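You operate a simulated robot arm through the tools that you are given. There is no shell and no other tool. Be economical: measure what you need, move in short steps, check, and stop when the job is done.

The job below is to be done with a simulated two-armed robot. You get a single attempt, and the scene is never put back.

## Task
Pick up the grey former with one hand, pass it to the other hand and put it on the top of the grey ring bench. Put the green tag from the top of the grey ring bench on top of the roll of black tape there. Push the blue drawer of the grey desk shut. Press the blue plus-ten key two times. Close the right door of the blue check bench. Fetch the grey sponge from the shelf under the small blue bench and set it on the green filter with white pleats. Put the white coupler on the deck of the trolley with a red handle away on the top of the long blue cabinet. The order is free. Set down upright: white coupler.

The check looks at the end state, three seconds after you hand in, the way a careful person would. Anything else that was tipped, shoved, dropped, spilled or broken makes it a failure.

## Robot
Two 7-joint arms with fingered hands on one trunk, on a base that drives. Base frame: it is fixed to the floor where the robot stands at the start and does not move with it; the origin is under the middle of the robot, x ahead of it, y to its left, z up; the surface under the hand at the start is at about z = 800. Units: mm, rad, N and s.
The left shoulder is at the start at [46, 125, 1151], the right one opposite. With the tool pointing down near the work surface each hand reaches from about 420 to 840 mm from the robot's upright axis, wherever it stands, measured 20 degrees to its own side. Places, roughly: blue drawer of the grey desk [1000, 1800, 800]; blue plus-ten key [700, 1600, 900]; green filter with white pleats (17x14x2 cm) [500, -300, 800]; green tag (8x5x2 cm) [2600, 2500, 800]; grey former (12x6x12 cm) [500, 200, 800]; grey sponge (10x6x4 cm) [2900, 700, 200]; right door of the blue check bench [1100, 1200, 400]; roll of black tape (8x8x5 cm) [2600, 2000, 800]; top of the grey ring bench [2800, 2000, 800]; top of the long blue cabinet [2800, 5000, 800]; white coupler (5x5x5 cm) [3200, 13100, 500]. Payload 4 kg a hand.
Tool frame (each hand has its own): the origin (TCP) lies between the finger pads and is the grasp point; the fingertips stand 29 mm ahead of it; z points along the fingers, y is the line along which they close. Largest opening 100 mm; the body of the gripper starts 34 mm behind the TCP. The gripper is a hand of 5 fingers: y runs from the thumb to the fingers, the wrist lies at [-15, -105, -177] in the tool frame, and closing takes about 1.5 s.
Orientation is that of the tool frame in the base frame, as [roll, pitch, yaw] about the fixed x, y, z axes, in that order (R = Rz(yaw) Ry(pitch) Rx(roll)). With the fingers straight down and the wrist toward the robot, the tool's x, y and z point along [0, 1, 0], [1, 0, 0] and [0, 0, -1] of the base frame.

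## Interface
- The arms move only by the tool arm_command. It takes "left_deltas", "right_deltas" or both (then of equal length, played together; a hand with none holds still); each is a list of rows, each an object (a shift or turn left out is 0, a gripper value left out holds the last) with "delta_pos": the shift along the tool's x, y, z in mm, a list of three; "angular": the turn, a rotation vector about the tool's x, y, z in rad, a list of three. In form: [{"delta_pos": [dx, dy, dz], "angular": [wx, wy, wz]}, ...]. A call has 1 to 8 rows; each row is the pose to reach, as a shift and turn from the pose commanded when the call began, along the tool's axes at that moment. "left_hand" and "right_hand" are, for a hand that has rows, the finger opening in mm, from 0 to 100, set as the call begins (left out, the last holds). A row lasts 0.2 s, in which the tool goes at most 50 mm and 0.15 rad; a call with a longer step from one row to the next is refused whole, and so is a gripper value outside its range. A pose out of reach is approached as far as the arm can. The call stops where the force on the tool passes 40 N (or 10 N more than at its start, if that is more) or the arm is blocked; 0.2 s more then pass. The fingers move at their own pace (about 45 mm/s each) and stop on an object; they squeeze with about 26 N. The grip force told is the motor's: it shows also when the fingers shut on nothing. Time passes only in rows, and 0.2 s behind the last, so rows that repeat a pose let the fingers close. It gives the time, the measured TCP pose, the force on the tool (base axes), the opening and the grip force at its end, in the units of the frame above (readings bear some noise), with the torque about the TCP (base axes, N m) and any sound that the robot's microphone picked up.
- Cameras (640 x 400 px; columns grow to the right, rows downward): "scene" is now at [147.8, -4.6, 1281.3]; the picture's right is [0.05, -1.00, -0.00], its down [-0.53, -0.02, -0.85] and it looks along [0.85, 0.04, -0.53] (base axes); focal length 256 px, centre (320, 200). "left" rides on the left gripper at [-66, -86, -121] in its tool frame; the picture's right is [-0.76, -0.31, 0.58], its down [0.59, -0.70, 0.40] and it looks along [0.28, 0.64, 0.71] (tool axes); focal length 247 px, centre (320, 200). "right" rides on the right gripper at [66, -86, -121] in its tool frame; the picture's right is [-0.76, 0.31, -0.58], its down [-0.59, -0.70, 0.40] and it looks along [-0.28, 0.64, 0.71] (tool axes); focal length 247 px, centre (320, 200). There is no depth. A picture from a camera that has moved, and an enlarged one, comes with that camera's place and axes in the base frame and with its lens. The place of the scene camera against the robot may be out by one fixed shift of up to 12 mm in any direction.
- camera(camera): a new picture of that camera. The clock stands still meanwhile.
- move_column(by): slides the trunk up (or, below 0, down) by that many mm; the arms and the scene camera ride with it, the base frame stays. It gives what a move gives, with no picture.
- roll_base(legs): drives the robot by 1 to 6 legs, each [ahead, turn to the left] in mm and rad, along the robot's own axes; the way and the turn of a leg run together, so that a leg with both is an arc; at most 1500 mm and 3.142 rad a leg. The arms and the cameras ride along, it lands a little off, and it stops where it bumps. It gives what a move gives.
- set_fingers(index, middle, ring, little, thumb_bend, thumb_turn, hand): sets how far each is bent, from 0 (flat) to 100 (curled in); at 30 the hand is open as for a grip, at 70 the pads meet at the TCP. One left out holds its place. A second passes; each finger stops where it meets its share of the squeeze, and holds until it gets a number again. A gripper value or a shape takes the hand back. It gives what a move gives, with no picture; readings hold the bend of each and the force on index, middle, ring, little, thumb and palm. thumb_turn goes from beside the hand (0) to across from the fingers (100), as for a grip.
- preshape(shape, hand): the hand has 5 fingers and takes this shape, open, in about a second: jaw (thumb against the fingers, like two jaws); tri (thumb and two fingers); tip (a fingertip pinch); poke (one finger out to press); point (the index stretched); flat (the hand flat); cup (the hand cupped); fist (a fist). The gripper value then closes the fingers along that shape, each until it touches; the sizes above hold for jaw. It gives what a move gives, with no picture.
- pan_tilt(pan, tilt): turns the head with the scene camera to pan (to the left, within 1.396 rad either way) and tilt (down, from -0.506 to 1.204), counted from straight ahead of the robot. It gives what a move gives.
- zoom(camera, box): a new picture of the part [left, top, right, bottom] of that camera's present view, enlarged. The clock stands still meanwhile.
- sign_off(): hands the job in; it is judged then, once.

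Work in short steps. Places have to be worked out from the pictures, the camera data and where the tool is seen: move nearer, look again, correct. Check each grasp and each placing, and mend what went wrong. You have 186 turns and 174 pictures in all, those below and enlarged ones among them. Open the grippers and draw the arms clear of the work before you hand the job in, unless the task says otherwise; then end with one line.

The tools are called as a command line: name --argument value ..., lists and objects as JSON in quotes. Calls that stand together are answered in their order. arm_command: Moves the arms, as the interface text tells. Its arguments: {"type":"object","properties":{"left_deltas":{"type":"array","items":{"type":"object","properties":{"delta_pos":{"type":"array","items":{"type":"number"}},"angular":{"type":"array","items":{"type":"number"}}}}},"left_hand":{"type":"number"},"right_deltas":{"type":"array","items":{"type":"object","properties":{"delta_pos":{"type":"array","items":{"type":"number"}},"angular":{"type":"array","items":{"type":"number"}}}}},"right_hand":{"type":"number"}},"required":[]} The other tools are called the same way: move_column (by) slides the trunk up or down; preshape (shape, hand) gives the hand a shape; set_fingers (index, middle, ring, little, thumb_bend, thumb_turn, hand) moves the fingers one by one; roll_base (legs) drives the base; pan_tilt (pan, tilt) turns the head that bears the scene camera; camera (camera) takes a picture; zoom (camera, box) takes an enlarged picture of a part of a camera's view; sign_off () hands the job in.

At the start:

```text
time_s: 0.0
left_eef_pos: [611.0, 201.5, 1126.8]
left_tool_rot: [-3.14, -0.001, 1.57]
left_contact_force: [-0.2, 0.5, -0.6]
left_torque: [-0.02, 0.02, 0.02]
left_gripper_width: 99.9
left_finger_force: 0.1
left_shape: jaw
left_bend: [30.0, 30.0, 30.0, 30.0, 30.0, 98.0]
left_finger forces: [0.0, 0.0, 0.0, 0.0, 0.0, 0.0]
right_eef_pos: [557.5, -282.1, 1129.8]
right_tool_rot: [3.14, 0.001, 1.57]
right_contact_force: [-0.5, 0.7, 0.0]
right_torque: [-0.02, 0.03, -0.01]
right_gripper_width: 100.1
right_finger_force: 0.1
right_shape: jaw
right_bend: [30.0, 30.0, 30.0, 30.0, 30.0, 98.0]
right_finger forces: [0.0, 0.0, 0.1, 0.1, 0.0, 0.0]
trunk travel left (down, up): [-350.0, 397.0]
robot x, y, heading: [2.7, -1.0, 0.0]
head pan, tilt: [0.045, 0.557]
```

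scene: 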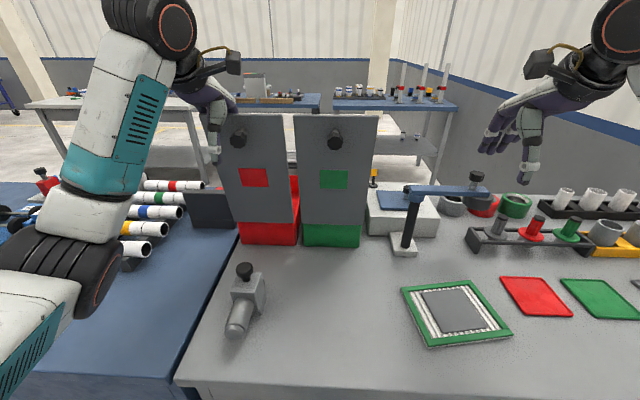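
right: 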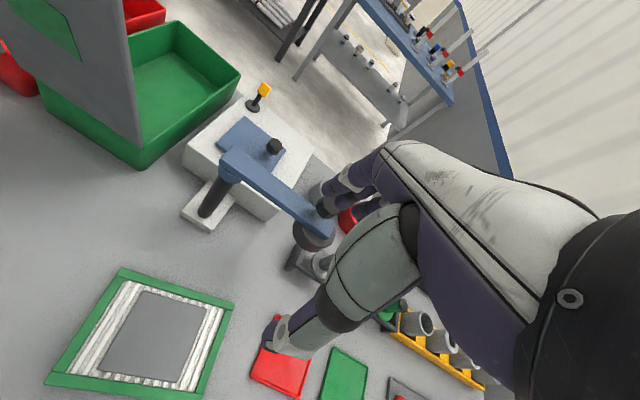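
left: 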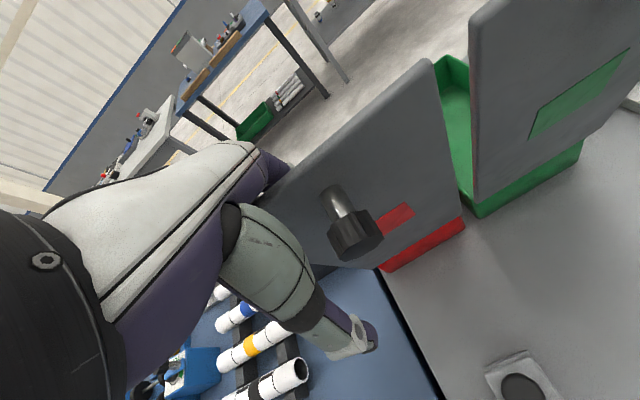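

I begin with a closer look at the former on the bench.

zoom --camera "scene" --box '[170, 230, 330, 350]'

pan_tilt --pan 0.9 --tilt 0.35

camera --camera "scene"

```text
3.33 times, centred on (250, 290) of scene
camera zoom: at [147.8, -4.6, 1281.3], right [0.05, -1.0, 0.0], down [-0.53, -0.02, -0.85], along [0.85, 0.04, -0.53], focal length 855 px, centre (553, -100)
```

zoom: 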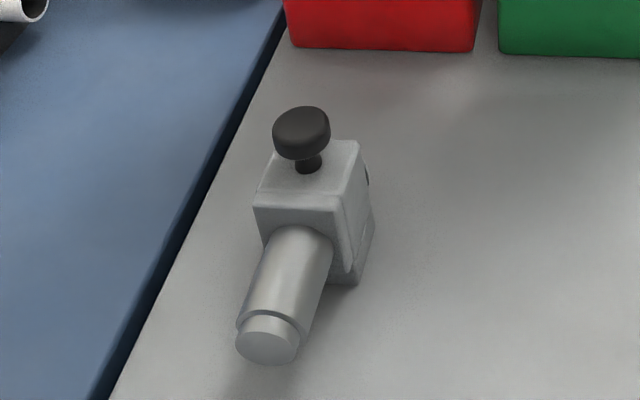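

```text
time_s: 1.2
left_eef_pos: [609.3, 203.6, 1127.1]
left_tool_rot: [-3.139, 0.0, 1.571]
left_contact_force: [-0.2, 0.5, 1.2]
left_torque: [-0.01, 0.0, -0.01]
left_gripper_width: 99.8
left_finger_force: 0.0
left_shape: jaw
left_bend: [30.0, 30.0, 30.0, 30.0, 30.0, 98.0]
left_finger forces: [0.1, 0.0, 0.1, 0.0, 0.0, 0.1]
right_eef_pos: [557.3, -281.6, 1130.0]
right_tool_rot: [-3.141, 0.001, 1.572]
right_contact_force: [0.0, -0.3, -0.1]
right_torque: [-0.02, 0.01, 0.02]
right_gripper_width: 100.2
right_finger_force: 0.0
right_shape: jaw
right_bend: [30.0, 30.0, 30.0, 30.0, 30.0, 98.0]
right_finger forces: [0.0, 0.1, 0.0, 0.0, 0.0, 0.0]
trunk travel left (down, up): [-350.0, 397.0]
robot x, y, heading: [-1.9, 1.2, 0.002]
head pan, tilt: [0.901, 0.351]
```

```text
169 pictures are left
camera scene: at [116.2, 64.2, 1300.2], right [0.78, -0.62, 0.0], down [-0.21, -0.27, -0.94], along [0.58, 0.74, -0.34], focal length 256 px, centre (320, 200)
```

scene: 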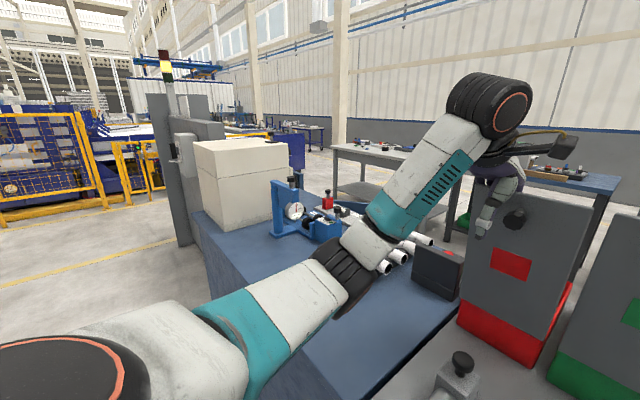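

The former's block is at about x 461–511, y 133–181 with its cylinder pointing at the robot. I look around for the other places before moving.

zoom --camera "scene" --box '[130, 80, 370, 260]'

pan_tilt --pan 1.39 --tilt 0.3

camera --camera "scene"

pan_tilt --pan -0.5 --tilt 0.4

camera --camera "scene"

```text
2.22 times, centred on (250, 170) of scene
camera zoom: at [116.2, 64.2, 1300.2], right [0.78, -0.62, 0.0], down [-0.21, -0.27, -0.94], along [0.58, 0.74, -0.34], focal length 570 px, centre (476, 267)
```

zoom: 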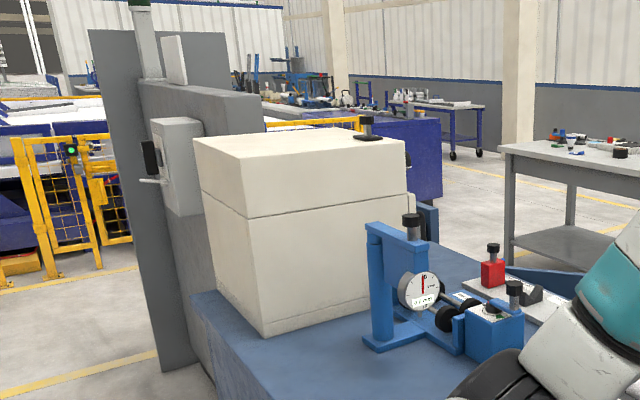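

```text
time_s: 2.1
left_eef_pos: [609.6, 202.3, 1126.9]
left_tool_rot: [-3.139, 0.0, 1.571]
left_contact_force: [0.2, -0.6, 0.9]
left_torque: [0.0, 0.02, -0.01]
left_gripper_width: 99.6
left_finger_force: 0.0
left_shape: jaw
left_bend: [30.0, 30.0, 30.0, 30.0, 30.0, 98.0]
left_finger forces: [0.0, 0.0, 0.1, 0.1, 0.0, 0.0]
right_eef_pos: [557.0, -280.4, 1129.1]
right_tool_rot: [3.141, 0.0, 1.57]
right_contact_force: [-0.2, 0.7, 0.3]
right_torque: [0.0, 0.0, 0.02]
right_gripper_width: 99.8
right_finger_force: 0.1
right_shape: jaw
right_bend: [30.0, 30.0, 30.0, 30.0, 30.0, 98.0]
right_finger forces: [0.0, 0.1, 0.1, 0.1, 0.1, 0.1]
trunk travel left (down, up): [-350.0, 397.0]
robot x, y, heading: [-1.7, 0.1, -0.001]
head pan, tilt: [1.389, 0.3]
```

```text
167 pictures are left
camera scene: at [75.2, 83.1, 1304.9], right [0.98, -0.18, 0.0], down [-0.05, -0.29, -0.96], along [0.17, 0.94, -0.3], focal length 256 px, centre (320, 200)
```

scene: 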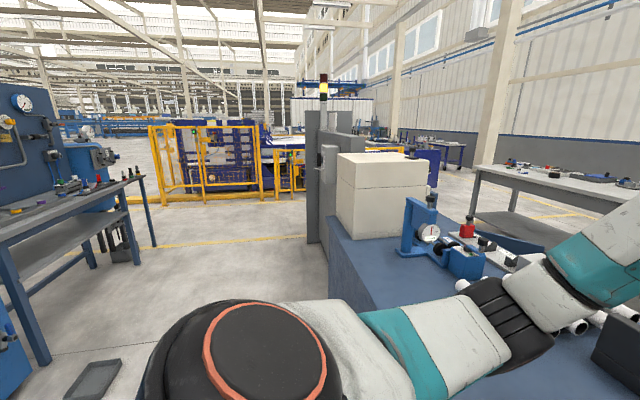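

```text
time_s: 4.0
left_eef_pos: [609.8, 202.0, 1127.7]
left_tool_rot: [-3.14, -0.001, 1.57]
left_contact_force: [-1.1, 0.0, 0.2]
left_torque: [0.0, 0.0, 0.0]
left_gripper_width: 99.9
left_finger_force: 0.1
left_shape: jaw
left_bend: [30.0, 30.0, 30.0, 30.0, 30.0, 98.0]
left_finger forces: [0.0, 0.1, 0.0, 0.1, 0.0, 0.0]
right_eef_pos: [558.3, -280.1, 1130.1]
right_tool_rot: [-3.142, 0.0, 1.57]
right_contact_force: [0.5, 0.0, 0.6]
right_torque: [-0.01, 0.03, 0.03]
right_gripper_width: 99.7
right_finger_force: 0.1
right_shape: jaw
right_bend: [30.0, 30.0, 30.0, 30.0, 30.0, 98.0]
right_finger forces: [0.0, 0.1, 0.0, 0.1, 0.1, 0.0]
trunk travel left (down, up): [-350.0, 397.0]
robot x, y, heading: [3.5, 2.4, -0.0]
head pan, tilt: [-0.499, 0.4]
```

```text
166 pictures are left
camera scene: at [139.6, -53.0, 1295.6], right [-0.48, -0.88, 0.0], down [-0.34, 0.19, -0.92], along [0.81, -0.44, -0.39], focal length 256 px, centre (320, 200)
```

scene: 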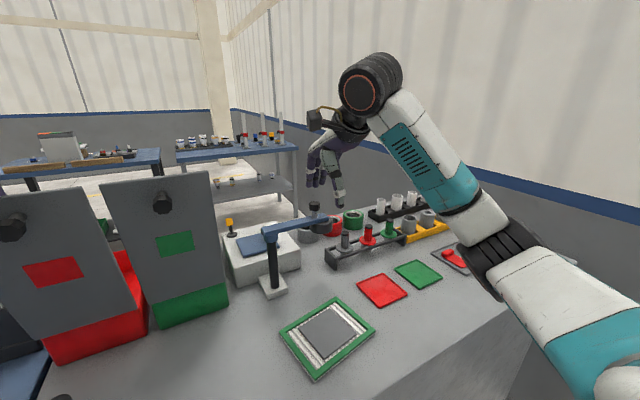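

The former is clear to see. I back off 130 mm for a comfortable reach, give the left hand the three‑finger shape, and turn the left hand so that it closes along base y.

roll_base --legs '[[-130, 0]]'

preshape --shape "tri" --hand "left"

arm_command --left_deltas '[{"angular": [0, 0, 0.15]}, {"angular": [0, 0, 0.3]}, {"angular": [0, 0, 0.45]}, {"angular": [0, 0, 0.6]}, {"angular": [0, 0, 0.75]}, {"angular": [0, 0, 0.9]}, {"angular": [0, 0, 1.05]}, {"angular": [0, 0, 1.2]}]'

arm_command --left_deltas '[{"angular": [0, 0, 0.13]}, {"angular": [0, 0, 0.26]}, {"angular": [0, 0, 0.37]}]'

pan_tilt --pan 0.2 --tilt 0.6

camera --camera "scene"

camera --camera "left"

```text
time_s: 4.8
left_eef_pos: [602.2, 202.6, 1127.9]
left_tool_rot: [3.131, 0.003, 1.566]
left_contact_force: [15.0, -1.1, 1.0]
left_torque: [0.1, 0.57, -0.67]
left_gripper_width: 99.8
left_finger_force: 0.1
left_shape: jaw
left_bend: [30.0, 30.0, 30.0, 28.0, 30.0, 98.0]
left_finger forces: [0.2, 0.1, 0.1, 11.9, 0.1, 0.0]
right_eef_pos: [548.4, -279.1, 1130.1]
right_tool_rot: [-3.14, 0.001, 1.574]
right_contact_force: [-1.3, 0.4, 0.7]
right_torque: [0.02, 0.0, 0.01]
right_gripper_width: 99.7
right_finger_force: 0.1
right_shape: jaw
right_bend: [30.0, 30.0, 30.0, 30.0, 30.0, 98.0]
right_finger forces: [0.0, 0.0, 0.1, 0.0, 0.0, 0.1]
trunk travel left (down, up): [-350.0, 397.0]
robot x, y, heading: [-12.5, -0.6, -0.003]
head pan, tilt: [-0.499, 0.4]
stopped in leg 1: the force on the tool passed its limit at 62 N (the readings are from after the stop); the commanded pose is now the measured one
```

```text
time_s: 5.7
left_eef_pos: [636.8, 196.5, 1124.2]
left_tool_rot: [3.132, 0.008, 1.558]
left_contact_force: [41.9, 5.7, -5.2]
left_torque: [-0.24, -0.01, -1.49]
left_gripper_width: 99.6
left_finger_force: 0.1
left_shape: tri
left_bend: [30.0, 30.0, 92.0, 95.0, 30.0, 98.0]
left_finger forces: [0.0, 0.1, 19.6, 21.2, 0.0, 0.1]
right_eef_pos: [577.7, -282.6, 1126.2]
right_tool_rot: [-3.133, 0.002, 1.564]
right_contact_force: [0.6, 0.1, -1.2]
right_torque: [-0.03, 0.02, 0.01]
right_gripper_width: 100.0
right_finger_force: 0.0
right_shape: jaw
right_bend: [30.0, 30.0, 30.0, 30.0, 30.0, 98.0]
right_finger forces: [0.0, 0.0, 0.0, 0.0, 0.0, 0.0]
trunk travel left (down, up): [-350.0, 397.0]
robot x, y, heading: [16.3, -0.1, -0.03]
head pan, tilt: [-0.499, 0.4]
```

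```text
time_s: 6.4
left_eef_pos: [634.8, 207.4, 1131.4]
left_tool_rot: [3.112, -0.001, 1.239]
left_contact_force: [37.9, 3.9, 7.0]
left_torque: [0.25, 0.36, -0.95]
left_gripper_width: 99.8
left_finger_force: 0.1
left_shape: tri
left_bend: [30.0, 30.0, 98.0, 99.0, 30.0, 98.0]
left_finger forces: [0.1, 0.0, 26.4, 11.3, 0.0, 0.0]
right_eef_pos: [579.4, -276.0, 1130.1]
right_tool_rot: [-3.14, 0.0, 1.578]
right_contact_force: [-0.4, 0.1, -0.1]
right_torque: [0.03, -0.06, -0.03]
right_gripper_width: 99.9
right_finger_force: 0.0
right_shape: jaw
right_bend: [30.0, 30.0, 30.0, 30.0, 30.0, 98.0]
right_finger forces: [0.1, 0.1, 0.0, 0.1, 0.1, 0.0]
trunk travel left (down, up): [-350.0, 397.0]
robot x, y, heading: [19.4, -2.8, -0.028]
head pan, tilt: [-0.499, 0.4]
stopped in row 3 (left hand): the force on the tool passed its limit at 57 N (the readings are from after the stop); the commanded pose is now the measured one
```

```text
time_s: 7.2
left_eef_pos: [628.3, 204.9, 1130.5]
left_tool_rot: [3.124, -0.009, 0.862]
left_contact_force: [21.6, 6.0, -0.1]
left_torque: [-0.01, 0.15, -0.51]
left_gripper_width: 100.2
left_finger_force: 0.0
left_shape: tri
left_bend: [30.0, 30.0, 98.0, 99.0, 30.0, 98.0]
left_finger forces: [0.0, 0.0, 21.9, 0.0, 0.0, 0.0]
right_eef_pos: [575.7, -277.6, 1129.0]
right_tool_rot: [-3.138, 0.001, 1.577]
right_contact_force: [0.5, 0.5, -0.1]
right_torque: [0.0, 0.0, 0.02]
right_gripper_width: 100.0
right_finger_force: 0.0
right_shape: jaw
right_bend: [30.0, 30.0, 30.0, 30.0, 30.0, 98.0]
right_finger forces: [0.0, 0.0, 0.1, 0.0, 0.0, 0.1]
trunk travel left (down, up): [-350.0, 397.0]
robot x, y, heading: [11.5, -0.2, -0.014]
head pan, tilt: [-0.499, 0.4]
```

```text
time_s: 8.3
left_eef_pos: [629.4, 204.6, 1130.2]
left_tool_rot: [3.122, -0.009, 0.863]
left_contact_force: [15.9, 2.8, -0.8]
left_torque: [-0.06, 0.17, -0.4]
left_gripper_width: 100.0
left_finger_force: 0.0
left_shape: tri
left_bend: [30.0, 30.0, 97.0, 99.0, 30.0, 98.0]
left_finger forces: [0.1, 0.0, 15.5, 0.0, 0.1, 0.0]
right_eef_pos: [576.1, -278.0, 1130.3]
right_tool_rot: [-3.14, -0.001, 1.576]
right_contact_force: [-0.8, 0.1, -0.8]
right_torque: [0.0, 0.0, -0.01]
right_gripper_width: 99.8
right_finger_force: 0.1
right_shape: jaw
right_bend: [30.0, 30.0, 30.0, 30.0, 30.0, 98.0]
right_finger forces: [0.0, 0.0, 0.0, 0.0, 0.0, 0.0]
trunk travel left (down, up): [-350.0, 397.0]
robot x, y, heading: [15.5, -1.8, -0.025]
head pan, tilt: [0.201, 0.6]
```

```text
165 pictures are left
camera scene: at [162.4, 5.2, 1277.1], right [0.18, -0.98, 0.0], down [-0.56, -0.1, -0.82], along [0.81, 0.14, -0.57], focal length 256 px, centre (320, 200)
```

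scene: 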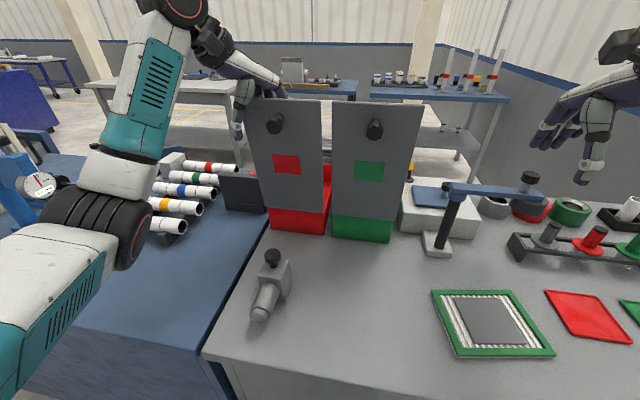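

```text
164 pictures are left
camera left: at [518.5, 211.4, 1249.3], right [-0.71, -0.38, -0.59], down [-0.14, 0.9, -0.41], along [0.69, -0.21, -0.7], focal length 247 px, centre (320, 200)
```

left: 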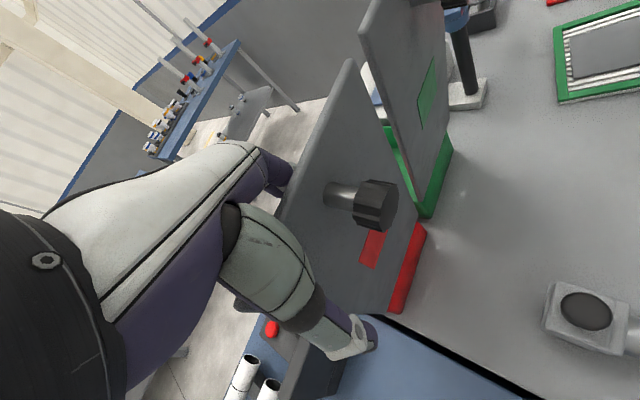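

My error: the left fingers were behind the red bin's front panel and caught on it. I ease the hand forward to take the load off, then lift clear.

arm_command --left_deltas '[{"delta_pos": [5, 6, 0]}, {"delta_pos": [10, 12, -5]}, {"delta_pos": [13, 15, -30]}, {"delta_pos": [13, 15, -60]}]'

camera --camera "scene"

camera --camera "left"

```text
time_s: 9.3
left_eef_pos: [644.3, 205.0, 1192.8]
left_tool_rot: [3.119, -0.012, 0.862]
left_contact_force: [1.0, -0.7, 0.1]
left_torque: [-0.01, -0.02, 0.01]
left_gripper_width: 99.7
left_finger_force: 0.0
left_shape: tri
left_bend: [30.0, 30.0, 99.0, 99.0, 30.0, 98.0]
left_finger forces: [0.0, 0.1, 0.0, 0.0, 0.0, 0.1]
right_eef_pos: [574.0, -277.2, 1130.3]
right_tool_rot: [3.14, -0.001, 1.578]
right_contact_force: [-0.1, 0.1, 0.3]
right_torque: [0.02, -0.02, 0.02]
right_gripper_width: 99.9
right_finger_force: 0.1
right_shape: jaw
right_bend: [30.0, 30.0, 30.0, 30.0, 30.0, 98.0]
right_finger forces: [0.0, 0.0, 0.0, 0.1, 0.1, 0.0]
trunk travel left (down, up): [-350.0, 397.0]
robot x, y, heading: [13.1, 0.7, -0.022]
head pan, tilt: [0.201, 0.6]
```

```text
163 pictures are left
camera scene: at [160.1, 4.7, 1277.5], right [0.18, -0.98, 0.0], down [-0.56, -0.1, -0.82], along [0.81, 0.15, -0.57], focal length 256 px, centre (320, 200)
```

scene: 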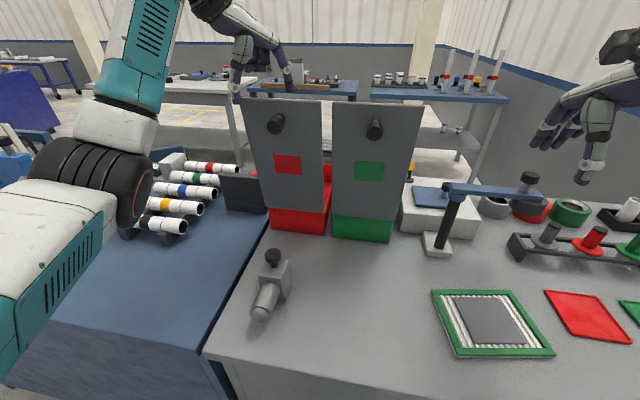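

```text
162 pictures are left
camera left: at [534.1, 212.7, 1311.0], right [-0.71, -0.38, -0.59], down [-0.14, 0.9, -0.41], along [0.69, -0.21, -0.7], focal length 247 px, centre (320, 200)
```

left: 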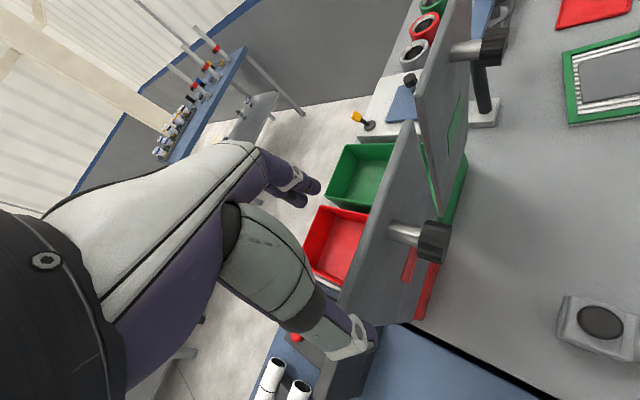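

The hand is free and both bins stand where they were. I lift more, then draw the left hand back over the panels and finish the turn.

arm_command --left_deltas '[{"delta_pos": [0, 0, -40]}, {"delta_pos": [0, 0, -70]}, {"delta_pos": [-32, -38, -70], "angular": [0, 0, 0.14]}, {"delta_pos": [-64, -70, -70], "angular": [0, 0, 0.28]}, {"delta_pos": [-95, -102, -70], "angular": [0, 0, 0.42]}, {"delta_pos": [-126, -134, -70], "angular": [0, 0, 0.56]}, {"delta_pos": [-157, -160, -70], "angular": [0, 0, 0.7]}, {"delta_pos": [-180, -170, -70], "angular": [0, 0, 0.84]}]'

camera --camera "left"

camera --camera "scene"

```text
time_s: 11.1
left_eef_pos: [393.9, 180.8, 1259.0]
left_tool_rot: [3.135, -0.022, 0.021]
left_contact_force: [0.1, -0.4, -0.9]
left_torque: [-0.04, -0.01, -0.02]
left_gripper_width: 99.8
left_finger_force: 0.1
left_shape: tri
left_bend: [30.0, 30.0, 99.0, 99.0, 30.0, 98.0]
left_finger forces: [0.0, 0.0, 0.0, 0.0, 0.0, 0.1]
right_eef_pos: [573.7, -279.0, 1130.5]
right_tool_rot: [3.141, 0.003, 1.578]
right_contact_force: [-0.6, 0.3, -1.1]
right_torque: [0.0, 0.0, 0.0]
right_gripper_width: 99.8
right_finger_force: 0.1
right_shape: jaw
right_bend: [30.0, 30.0, 30.0, 30.0, 30.0, 98.0]
right_finger forces: [0.0, 0.0, 0.0, 0.0, 0.1, 0.0]
trunk travel left (down, up): [-350.0, 397.0]
robot x, y, heading: [13.5, -0.3, -0.023]
head pan, tilt: [0.201, 0.6]
```

```text
161 pictures are left
camera left: at [323.5, 266.6, 1377.1], right [-0.75, 0.29, -0.6], down [0.58, 0.71, -0.39], along [0.31, -0.64, -0.7], focal length 247 px, centre (320, 200)
```

left: 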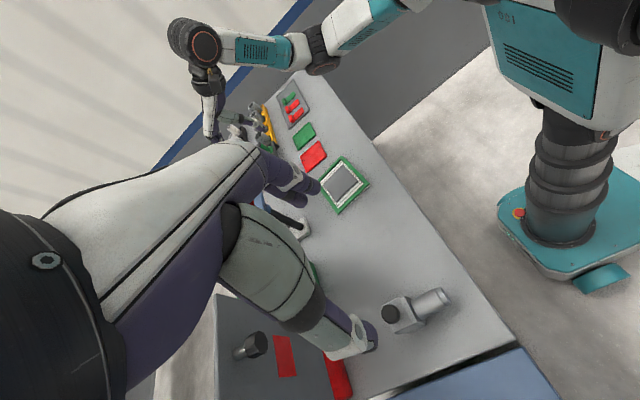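

```text
160 pictures are left
camera scene: at [160.2, 4.7, 1277.4], right [0.18, -0.98, 0.0], down [-0.56, -0.1, -0.82], along [0.81, 0.15, -0.57], focal length 256 px, centre (320, 200)
```

scene: 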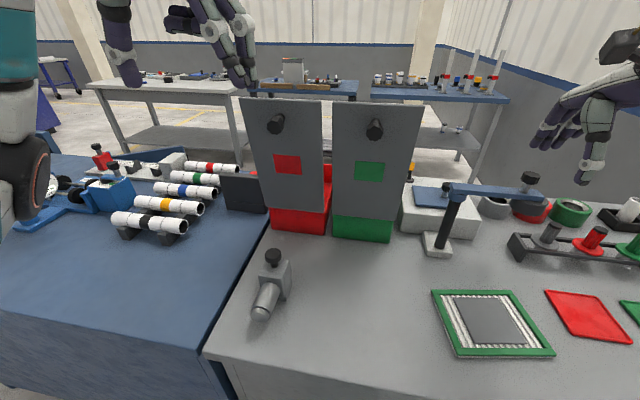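

The left-hand camera puts the knob at (484,165) and the cylinder at y≈169, x 395–457. I tilt the left hand back 0.5 rad and lower it above the cylinder.

arm_command --left_deltas '[{"delta_pos": [3, 2, 45], "angular": [0, 0.12, 0]}, {"delta_pos": [6, 5, 90], "angular": [0, 0.25, 0]}, {"delta_pos": [9, 8, 135], "angular": [0, 0.38, 0]}, {"delta_pos": [12, 11, 180], "angular": [0, 0.5, 0]}, {"delta_pos": [12, 13, 225], "angular": [0, 0.5, 0]}, {"delta_pos": [12, 13, 269], "angular": [0, 0.5, 0]}]'

camera --camera "left"

camera --camera "scene"

```text
time_s: 12.5
left_eef_pos: [419.1, 166.8, 980.8]
left_tool_rot: [3.133, -0.525, 0.027]
left_contact_force: [-0.4, 0.4, 0.0]
left_torque: [-0.01, 0.02, -0.01]
left_gripper_width: 100.0
left_finger_force: 0.1
left_shape: tri
left_bend: [30.0, 30.0, 99.0, 99.0, 30.0, 98.0]
left_finger forces: [0.0, 0.0, 0.1, 0.0, 0.0, 0.0]
right_eef_pos: [573.1, -275.8, 1130.9]
right_tool_rot: [-3.142, -0.001, 1.579]
right_contact_force: [0.3, 0.1, -0.7]
right_torque: [0.0, 0.01, 0.01]
right_gripper_width: 99.8
right_finger_force: 0.0
right_shape: jaw
right_bend: [30.0, 30.0, 30.0, 30.0, 30.0, 98.0]
right_finger forces: [0.1, 0.0, 0.1, 0.0, 0.0, 0.0]
trunk travel left (down, up): [-350.0, 397.0]
robot x, y, heading: [14.2, 0.5, -0.029]
head pan, tilt: [0.201, 0.6]
```

```text
159 pictures are left
camera left: at [300.3, 250.5, 1052.6], right [-0.37, 0.29, -0.88], down [0.69, 0.72, -0.05], along [0.62, -0.63, -0.47], focal length 247 px, centre (320, 200)
```

left: 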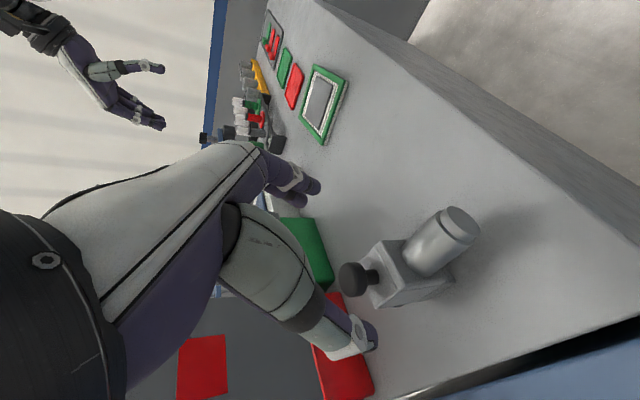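

```text
158 pictures are left
camera scene: at [160.1, 5.2, 1277.4], right [0.18, -0.98, 0.0], down [-0.56, -0.1, -0.82], along [0.81, 0.15, -0.57], focal length 256 px, centre (320, 200)
```

scene: 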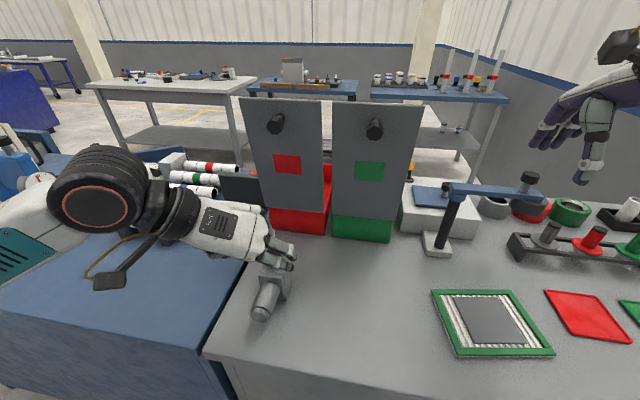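

TCP is over the cylinder (y≈166). I lower straight down to about z = 880 and look for clearance of the curled fingers from the block.

arm_command --left_deltas '[{"delta_pos": [-18, 0, 30]}, {"delta_pos": [-35, 0, 60]}, {"delta_pos": [-50, 0, 87]}]'

camera --camera "left"

zoom --camera "scene" --box '[160, 200, 360, 340]'

```text
time_s: 13.3
left_eef_pos: [419.2, 162.9, 884.9]
left_tool_rot: [3.134, -0.525, 0.025]
left_contact_force: [-0.5, 0.5, -0.4]
left_torque: [0.0, -0.02, 0.01]
left_gripper_width: 100.0
left_finger_force: 0.1
left_shape: tri
left_bend: [30.0, 30.0, 99.0, 99.0, 30.0, 98.0]
left_finger forces: [0.0, 0.1, 0.0, 0.0, 0.0, 0.0]
right_eef_pos: [573.6, -277.5, 1132.0]
right_tool_rot: [3.141, -0.001, 1.579]
right_contact_force: [-0.1, -1.0, 0.0]
right_torque: [0.02, -0.01, 0.02]
right_gripper_width: 99.9
right_finger_force: 0.1
right_shape: jaw
right_bend: [30.0, 30.0, 30.0, 30.0, 30.0, 98.0]
right_finger forces: [0.1, 0.1, 0.1, 0.0, 0.0, 0.0]
trunk travel left (down, up): [-350.0, 397.0]
robot x, y, heading: [13.6, 0.2, -0.023]
head pan, tilt: [0.201, 0.6]
```

```text
157 pictures are left
camera left: at [298.7, 247.5, 956.9], right [-0.37, 0.29, -0.88], down [0.69, 0.72, -0.06], along [0.62, -0.63, -0.47], focal length 247 px, centre (320, 200)
```

left: 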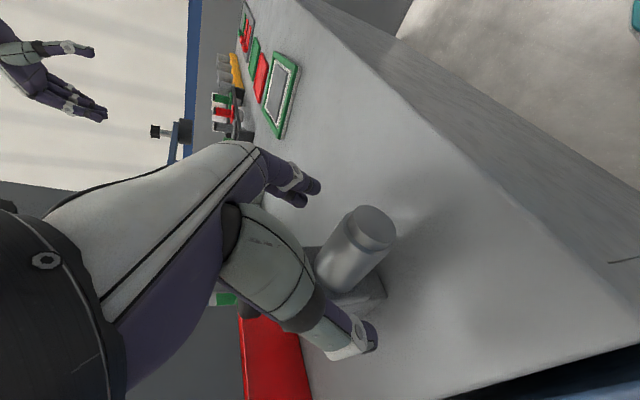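

```text
2.86 times, centred on (260, 270) of scene
camera zoom: at [160.1, 5.1, 1277.4], right [0.18, -0.98, 0.0], down [-0.56, -0.1, -0.82], along [0.81, 0.15, -0.57], focal length 733 px, centre (491, 0)
```

zoom: 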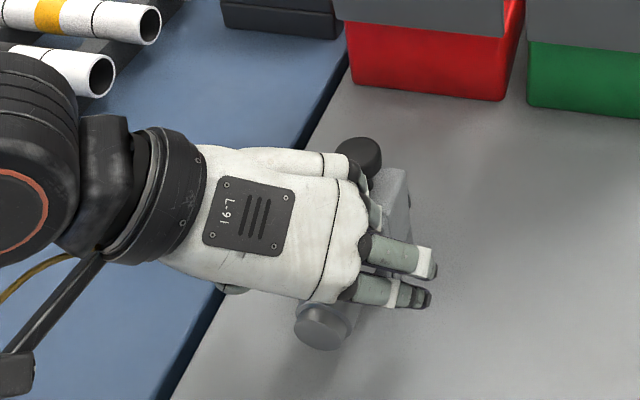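

The knuckles are close to the knob, so I lean the hand back another 0.25 rad and shift it 6 mm toward the robot before going lower.

arm_command --left_deltas '[{"delta_pos": [-3, -1, -2], "angular": [0, 0.12, 0]}, {"delta_pos": [-5, -2, -3], "angular": [0, 0.25, 0]}]'

zoom --camera "scene" --box '[160, 200, 360, 340]'

```text
time_s: 13.9
left_eef_pos: [410.4, 165.8, 886.5]
left_tool_rot: [3.133, -0.776, 0.029]
left_contact_force: [0.0, -0.1, 0.4]
left_torque: [0.0, 0.01, -0.04]
left_gripper_width: 100.0
left_finger_force: 0.1
left_shape: tri
left_bend: [30.0, 30.0, 99.0, 99.0, 30.0, 98.0]
left_finger forces: [0.0, 0.0, 0.0, 0.0, 0.0, 0.0]
right_eef_pos: [573.1, -278.0, 1128.9]
right_tool_rot: [-3.141, 0.0, 1.577]
right_contact_force: [-0.3, -0.5, -0.1]
right_torque: [-0.01, 0.02, -0.02]
right_gripper_width: 99.8
right_finger_force: 0.1
right_shape: jaw
right_bend: [30.0, 30.0, 30.0, 30.0, 30.0, 98.0]
right_finger forces: [0.0, 0.1, 0.1, 0.0, 0.0, 0.1]
trunk travel left (down, up): [-350.0, 397.0]
robot x, y, heading: [13.9, -2.8, -0.027]
head pan, tilt: [0.201, 0.6]
```

```text
2.86 times, centred on (260, 270) of scene
camera zoom: at [159.8, 5.1, 1277.5], right [0.18, -0.98, 0.0], down [-0.56, -0.1, -0.82], along [0.81, 0.15, -0.57], focal length 733 px, centre (491, 0)
```

zoom: 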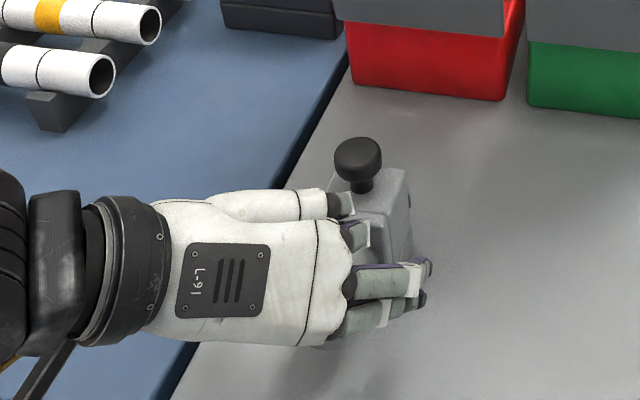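

Clearance from the knob is good now. I descend to TCP z≈850 and close on the cylinder.

arm_command --left_deltas '[{"delta_pos": [-11, 0, 15]}, {"delta_pos": [-22, 0, 28]}]'

zoom --camera "scene" --box '[160, 200, 360, 340]'

camera --camera "left"

```text
time_s: 14.5
left_eef_pos: [413.9, 165.1, 851.3]
left_tool_rot: [3.134, -0.774, 0.027]
left_contact_force: [-0.2, 0.1, -0.8]
left_torque: [0.02, 0.01, 0.01]
left_gripper_width: 99.8
left_finger_force: 0.1
left_shape: tri
left_bend: [30.0, 30.0, 99.0, 99.0, 30.0, 98.0]
left_finger forces: [0.0, 0.0, 0.0, 0.1, 0.0, 0.1]
right_eef_pos: [574.1, -277.2, 1129.9]
right_tool_rot: [-3.141, -0.001, 1.577]
right_contact_force: [0.5, 0.3, -0.6]
right_torque: [-0.02, 0.01, 0.05]
right_gripper_width: 100.0
right_finger_force: 0.0
right_shape: jaw
right_bend: [30.0, 30.0, 30.0, 30.0, 30.0, 98.0]
right_finger forces: [0.0, 0.0, 0.1, 0.0, 0.0, 0.0]
trunk travel left (down, up): [-350.0, 397.0]
robot x, y, heading: [17.0, -0.7, -0.026]
head pan, tilt: [0.201, 0.6]
```

```text
2.86 times, centred on (260, 270) of scene
camera zoom: at [160.1, 5.1, 1277.4], right [0.18, -0.98, 0.0], down [-0.56, -0.1, -0.82], along [0.81, 0.15, -0.57], focal length 733 px, centre (491, 0)
```

zoom: 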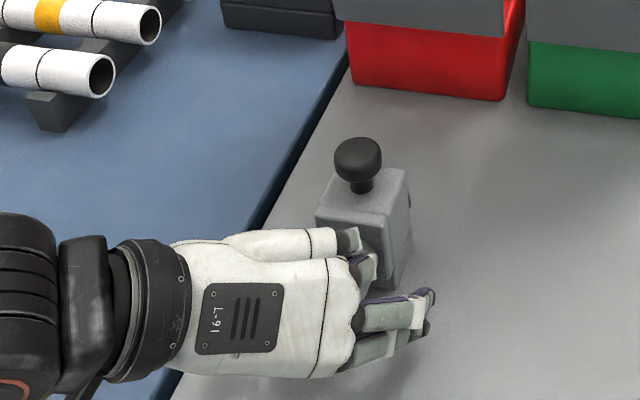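

```text
153 pictures are left
camera left: at [280.1, 249.5, 891.3], right [-0.14, 0.3, -0.94], down [0.68, 0.72, 0.12], along [0.72, -0.63, -0.31], focal length 247 px, centre (320, 200)
```

left: 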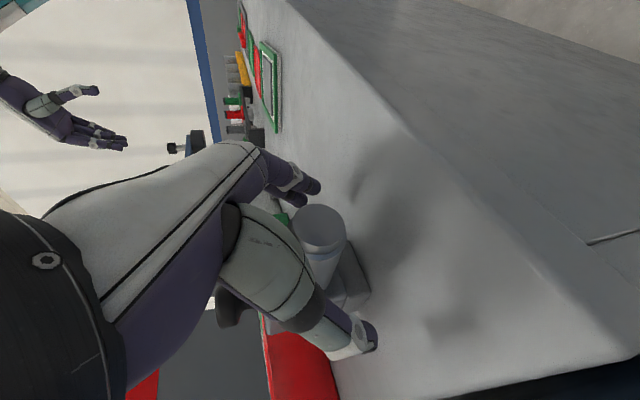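

The cylinder lies between thumb and fingers. I close the left hand slowly in place.

arm_command --left_deltas '[{}, {}, {}, {}, {}, {}, {}, {}]' --left_hand 10

zoom --camera "scene" --box '[160, 200, 360, 340]'

camera --camera "left"

```text
time_s: 16.3
left_eef_pos: [412.1, 164.8, 850.9]
left_tool_rot: [3.133, -0.772, 0.028]
left_contact_force: [1.4, -0.1, -0.4]
left_torque: [0.1, 0.04, 0.07]
left_gripper_width: 27.8
left_finger_force: 25.9
left_shape: tri
left_bend: [75.0, 53.0, 100.0, 100.0, 46.0, 100.0]
left_finger forces: [10.8, 9.6, 0.0, 0.1, 21.5, 0.1]
right_eef_pos: [574.2, -278.9, 1130.7]
right_tool_rot: [3.141, 0.001, 1.578]
right_contact_force: [-0.3, 0.5, -0.3]
right_torque: [0.01, 0.01, 0.05]
right_gripper_width: 99.8
right_finger_force: 0.1
right_shape: jaw
right_bend: [30.0, 30.0, 30.0, 30.0, 30.0, 98.0]
right_finger forces: [0.0, 0.1, 0.1, 0.1, 0.0, 0.0]
trunk travel left (down, up): [-350.0, 397.0]
robot x, y, heading: [15.4, -1.7, -0.025]
head pan, tilt: [0.201, 0.6]
```

```text
2.86 times, centred on (260, 270) of scene
camera zoom: at [160.2, 5.2, 1277.4], right [0.18, -0.98, 0.0], down [-0.56, -0.1, -0.82], along [0.81, 0.15, -0.57], focal length 733 px, centre (491, 0)
```

zoom: 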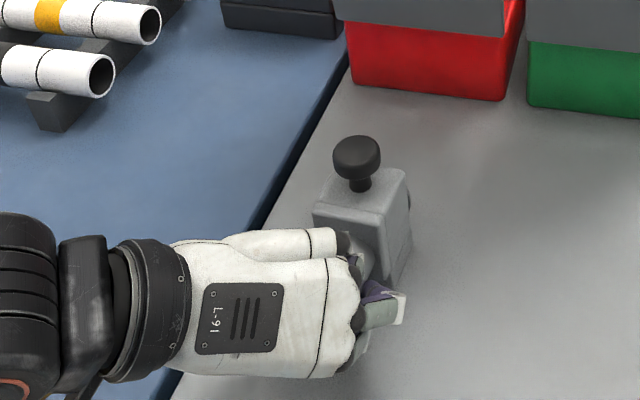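

```text
151 pictures are left
camera left: at [280.2, 249.7, 891.3], right [-0.15, 0.3, -0.94], down [0.68, 0.72, 0.12], along [0.72, -0.63, -0.31], focal length 247 px, centre (320, 200)
```

left: 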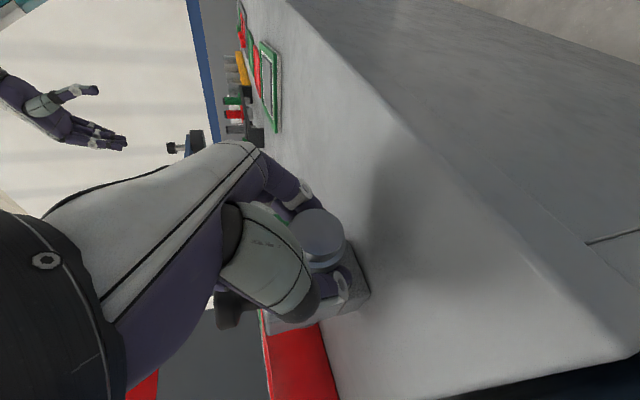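

Grip is firm (26 N at 28 mm). I lift slightly first and check that the block does not pitch too much.

arm_command --left_deltas '[{"delta_pos": [7, 0, -7]}, {"delta_pos": [21, 0, -21]}, {"delta_pos": [35, 0, -36]}, {"delta_pos": [56, 0, -57]}, {"delta_pos": [70, 0, -72]}]'

zoom --camera "scene" --box '[140, 120, 380, 300]'

```text
time_s: 17.5
left_eef_pos: [422.5, 169.3, 950.1]
left_tool_rot: [3.133, -0.773, 0.031]
left_contact_force: [-0.8, 1.3, -5.3]
left_torque: [0.0, 0.27, 0.01]
left_gripper_width: 24.6
left_finger_force: 25.9
left_shape: tri
left_bend: [75.0, 53.0, 100.0, 100.0, 75.0, 95.0]
left_finger forces: [12.7, 10.0, 19.7, 0.0, 20.8, 0.1]
left hand out of reach, approached as far as the arm can: row 4, 5
right_eef_pos: [573.5, -276.1, 1131.5]
right_tool_rot: [3.14, 0.0, 1.579]
right_contact_force: [0.1, -0.6, -0.9]
right_torque: [-0.01, -0.01, -0.03]
right_gripper_width: 100.2
right_finger_force: 0.0
right_shape: jaw
right_bend: [30.0, 30.0, 30.0, 30.0, 30.0, 98.0]
right_finger forces: [0.0, 0.0, 0.0, 0.1, 0.0, 0.0]
trunk travel left (down, up): [-350.0, 397.0]
robot x, y, heading: [13.8, 2.0, -0.022]
head pan, tilt: [0.201, 0.6]
```

```text
2.22 times, centred on (260, 210) of scene
camera zoom: at [158.4, 5.7, 1277.5], right [0.18, -0.98, 0.0], down [-0.56, -0.1, -0.83], along [0.81, 0.15, -0.56], focal length 570 px, centre (453, 178)
```

zoom: 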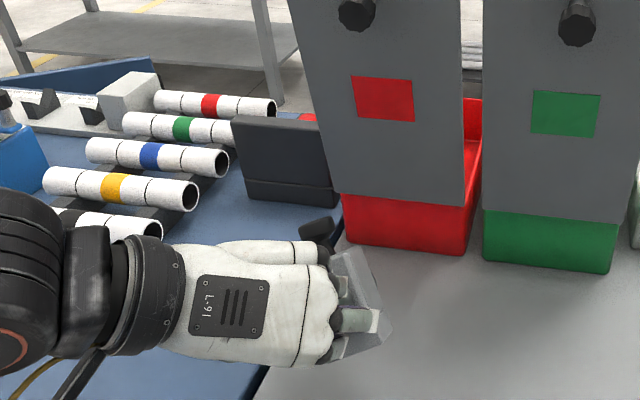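

The former is held (about 0.5 kg) but has rolled a little. I back the base clear of the bench so both hands have room.

roll_base --legs '[[-250, 0]]'

camera --camera "scene"

camera --camera "left"

camera --camera "right"

```text
time_s: 19.4
left_eef_pos: [166.9, 171.8, 950.0]
left_tool_rot: [3.133, -0.773, 0.019]
left_contact_force: [-0.7, -0.2, -4.3]
left_torque: [-0.03, 0.28, 0.02]
left_gripper_width: 24.9
left_finger_force: 25.6
left_shape: tri
left_bend: [75.0, 53.0, 100.0, 100.0, 75.0, 95.0]
left_finger forces: [12.7, 10.1, 19.8, 0.0, 20.6, 0.0]
right_eef_pos: [311.5, -275.3, 1130.9]
right_tool_rot: [-3.141, -0.001, 1.569]
right_contact_force: [-0.4, -0.2, 0.6]
right_torque: [-0.03, -0.06, -0.04]
right_gripper_width: 99.7
right_finger_force: 0.0
right_shape: jaw
right_bend: [30.0, 30.0, 30.0, 30.0, 30.0, 98.0]
right_finger forces: [0.1, 0.0, 0.1, 0.0, 0.1, 0.0]
trunk travel left (down, up): [-350.0, 397.0]
robot x, y, heading: [-246.1, 5.2, -0.024]
head pan, tilt: [0.201, 0.6]
```

```text
149 pictures are left
camera scene: at [-99.5, 11.5, 1277.5], right [0.17, -0.99, 0.0], down [-0.56, -0.1, -0.82], along [0.81, 0.14, -0.57], focal length 256 px, centre (320, 200)
```

scene: 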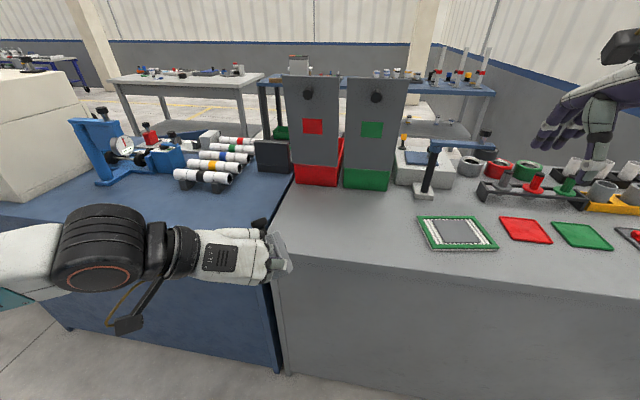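

```text
148 pictures are left
camera left: at [33.7, 256.4, 990.9], right [-0.14, 0.3, -0.94], down [0.69, 0.71, 0.12], along [0.71, -0.63, -0.31], focal length 247 px, centre (320, 200)
```

left: 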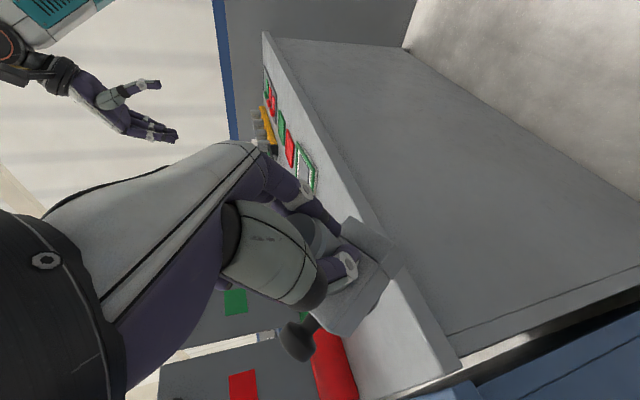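

```text
147 pictures are left
camera right: at [226.7, -209.2, 1252.2], right [0.31, -0.76, 0.58], down [-0.7, -0.59, -0.4], along [0.64, -0.28, -0.71], focal length 247 px, centre (320, 200)
```

right: 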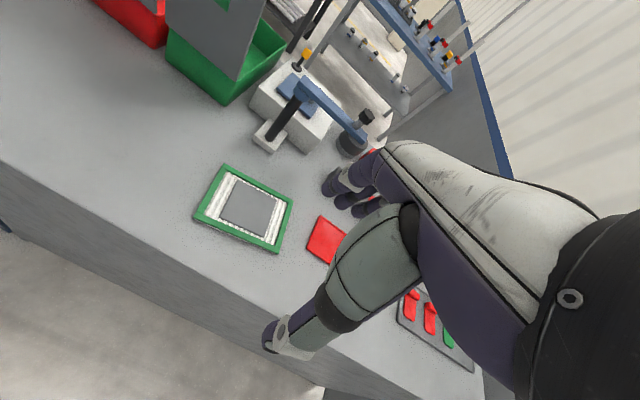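

The knob has swung down and to the left. Tilting the left hand further (fingers toward horizontal) brings the block level again and clears the palm from the knob; I move it to a handy spot at the same time.

arm_command --left_deltas '[{"delta_pos": [35, 10, 7], "angular": [0, 0.12, 0]}, {"delta_pos": [70, 20, 14], "angular": [0, 0.24, 0]}, {"delta_pos": [106, 30, 20], "angular": [0, 0.36, 0]}, {"delta_pos": [142, 40, 27], "angular": [0, 0.48, 0]}, {"delta_pos": [177, 50, 33], "angular": [0, 0.6, 0]}]'

camera --camera "scene"

camera --camera "left"

```text
time_s: 20.6
left_eef_pos: [320.5, 122.6, 1048.0]
left_tool_rot: [3.105, -1.372, 0.05]
left_contact_force: [-0.1, 0.3, -4.7]
left_torque: [0.0, 0.36, -0.02]
left_gripper_width: 24.3
left_finger_force: 25.7
left_shape: tri
left_bend: [75.0, 53.0, 100.0, 100.0, 75.0, 95.0]
left_finger forces: [12.6, 10.0, 18.2, 0.1, 20.8, 0.0]
right_eef_pos: [311.8, -275.3, 1130.0]
right_tool_rot: [-3.141, 0.0, 1.569]
right_contact_force: [-1.1, 0.0, 0.7]
right_torque: [0.02, 0.02, -0.03]
right_gripper_width: 100.0
right_finger_force: 0.0
right_shape: jaw
right_bend: [30.0, 30.0, 30.0, 30.0, 30.0, 98.0]
right_finger forces: [0.1, 0.0, 0.1, 0.0, 0.1, 0.1]
trunk travel left (down, up): [-350.0, 397.0]
robot x, y, heading: [-244.7, 6.3, -0.03]
head pan, tilt: [0.201, 0.6]
```

```text
146 pictures are left
camera scene: at [-98.6, 11.2, 1277.3], right [0.17, -0.99, 0.0], down [-0.56, -0.1, -0.82], along [0.81, 0.14, -0.57], focal length 256 px, centre (320, 200)
```

scene: 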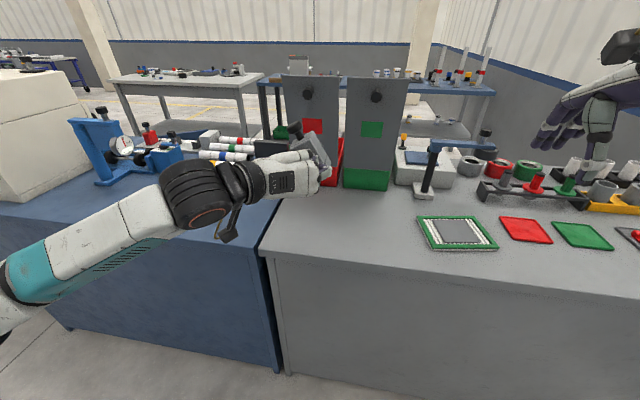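

```text
145 pictures are left
camera left: at [186.8, 206.0, 1008.1], right [0.41, 0.31, -0.86], down [0.5, 0.71, 0.49], along [0.76, -0.63, 0.14], focal length 247 px, centre (320, 200)
```

left: 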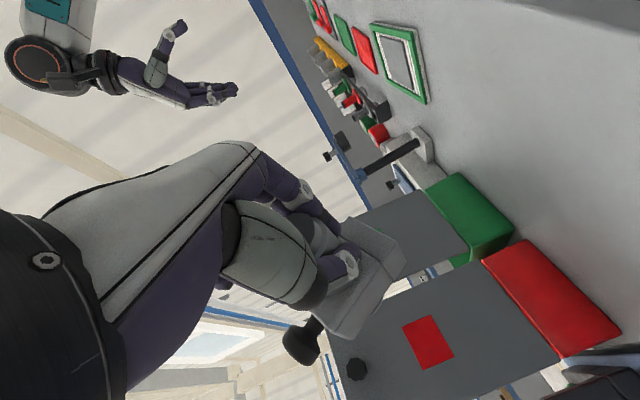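

zoom --camera "scene" --box '[240, 100, 360, 220]'

zoom --camera "left" --box '[220, 180, 420, 380]'

```text
3.33 times, centred on (300, 160) of scene
camera zoom: at [-98.6, 11.2, 1277.3], right [0.17, -0.99, 0.0], down [-0.56, -0.1, -0.82], along [0.81, 0.14, -0.57], focal length 855 px, centre (387, 333)
```

zoom: 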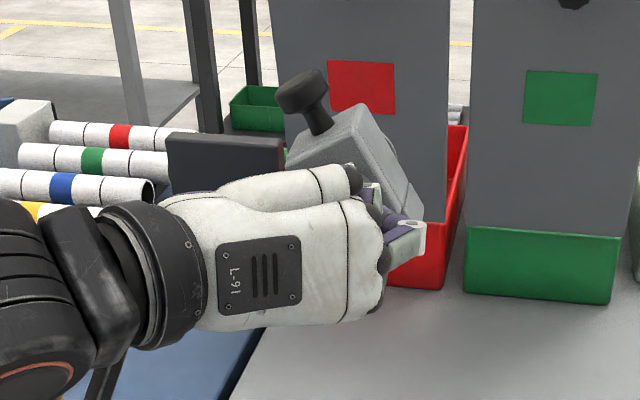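

```text
2.00 times, centred on (320, 280) of left
camera zoom: at [186.8, 206.0, 1008.1], right [0.41, 0.31, -0.86], down [0.5, 0.71, 0.49], along [0.76, -0.63, 0.14], focal length 494 px, centre (320, 40)
```

zoom: 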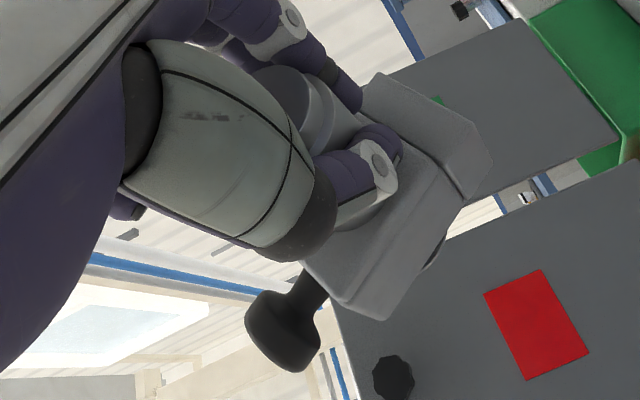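

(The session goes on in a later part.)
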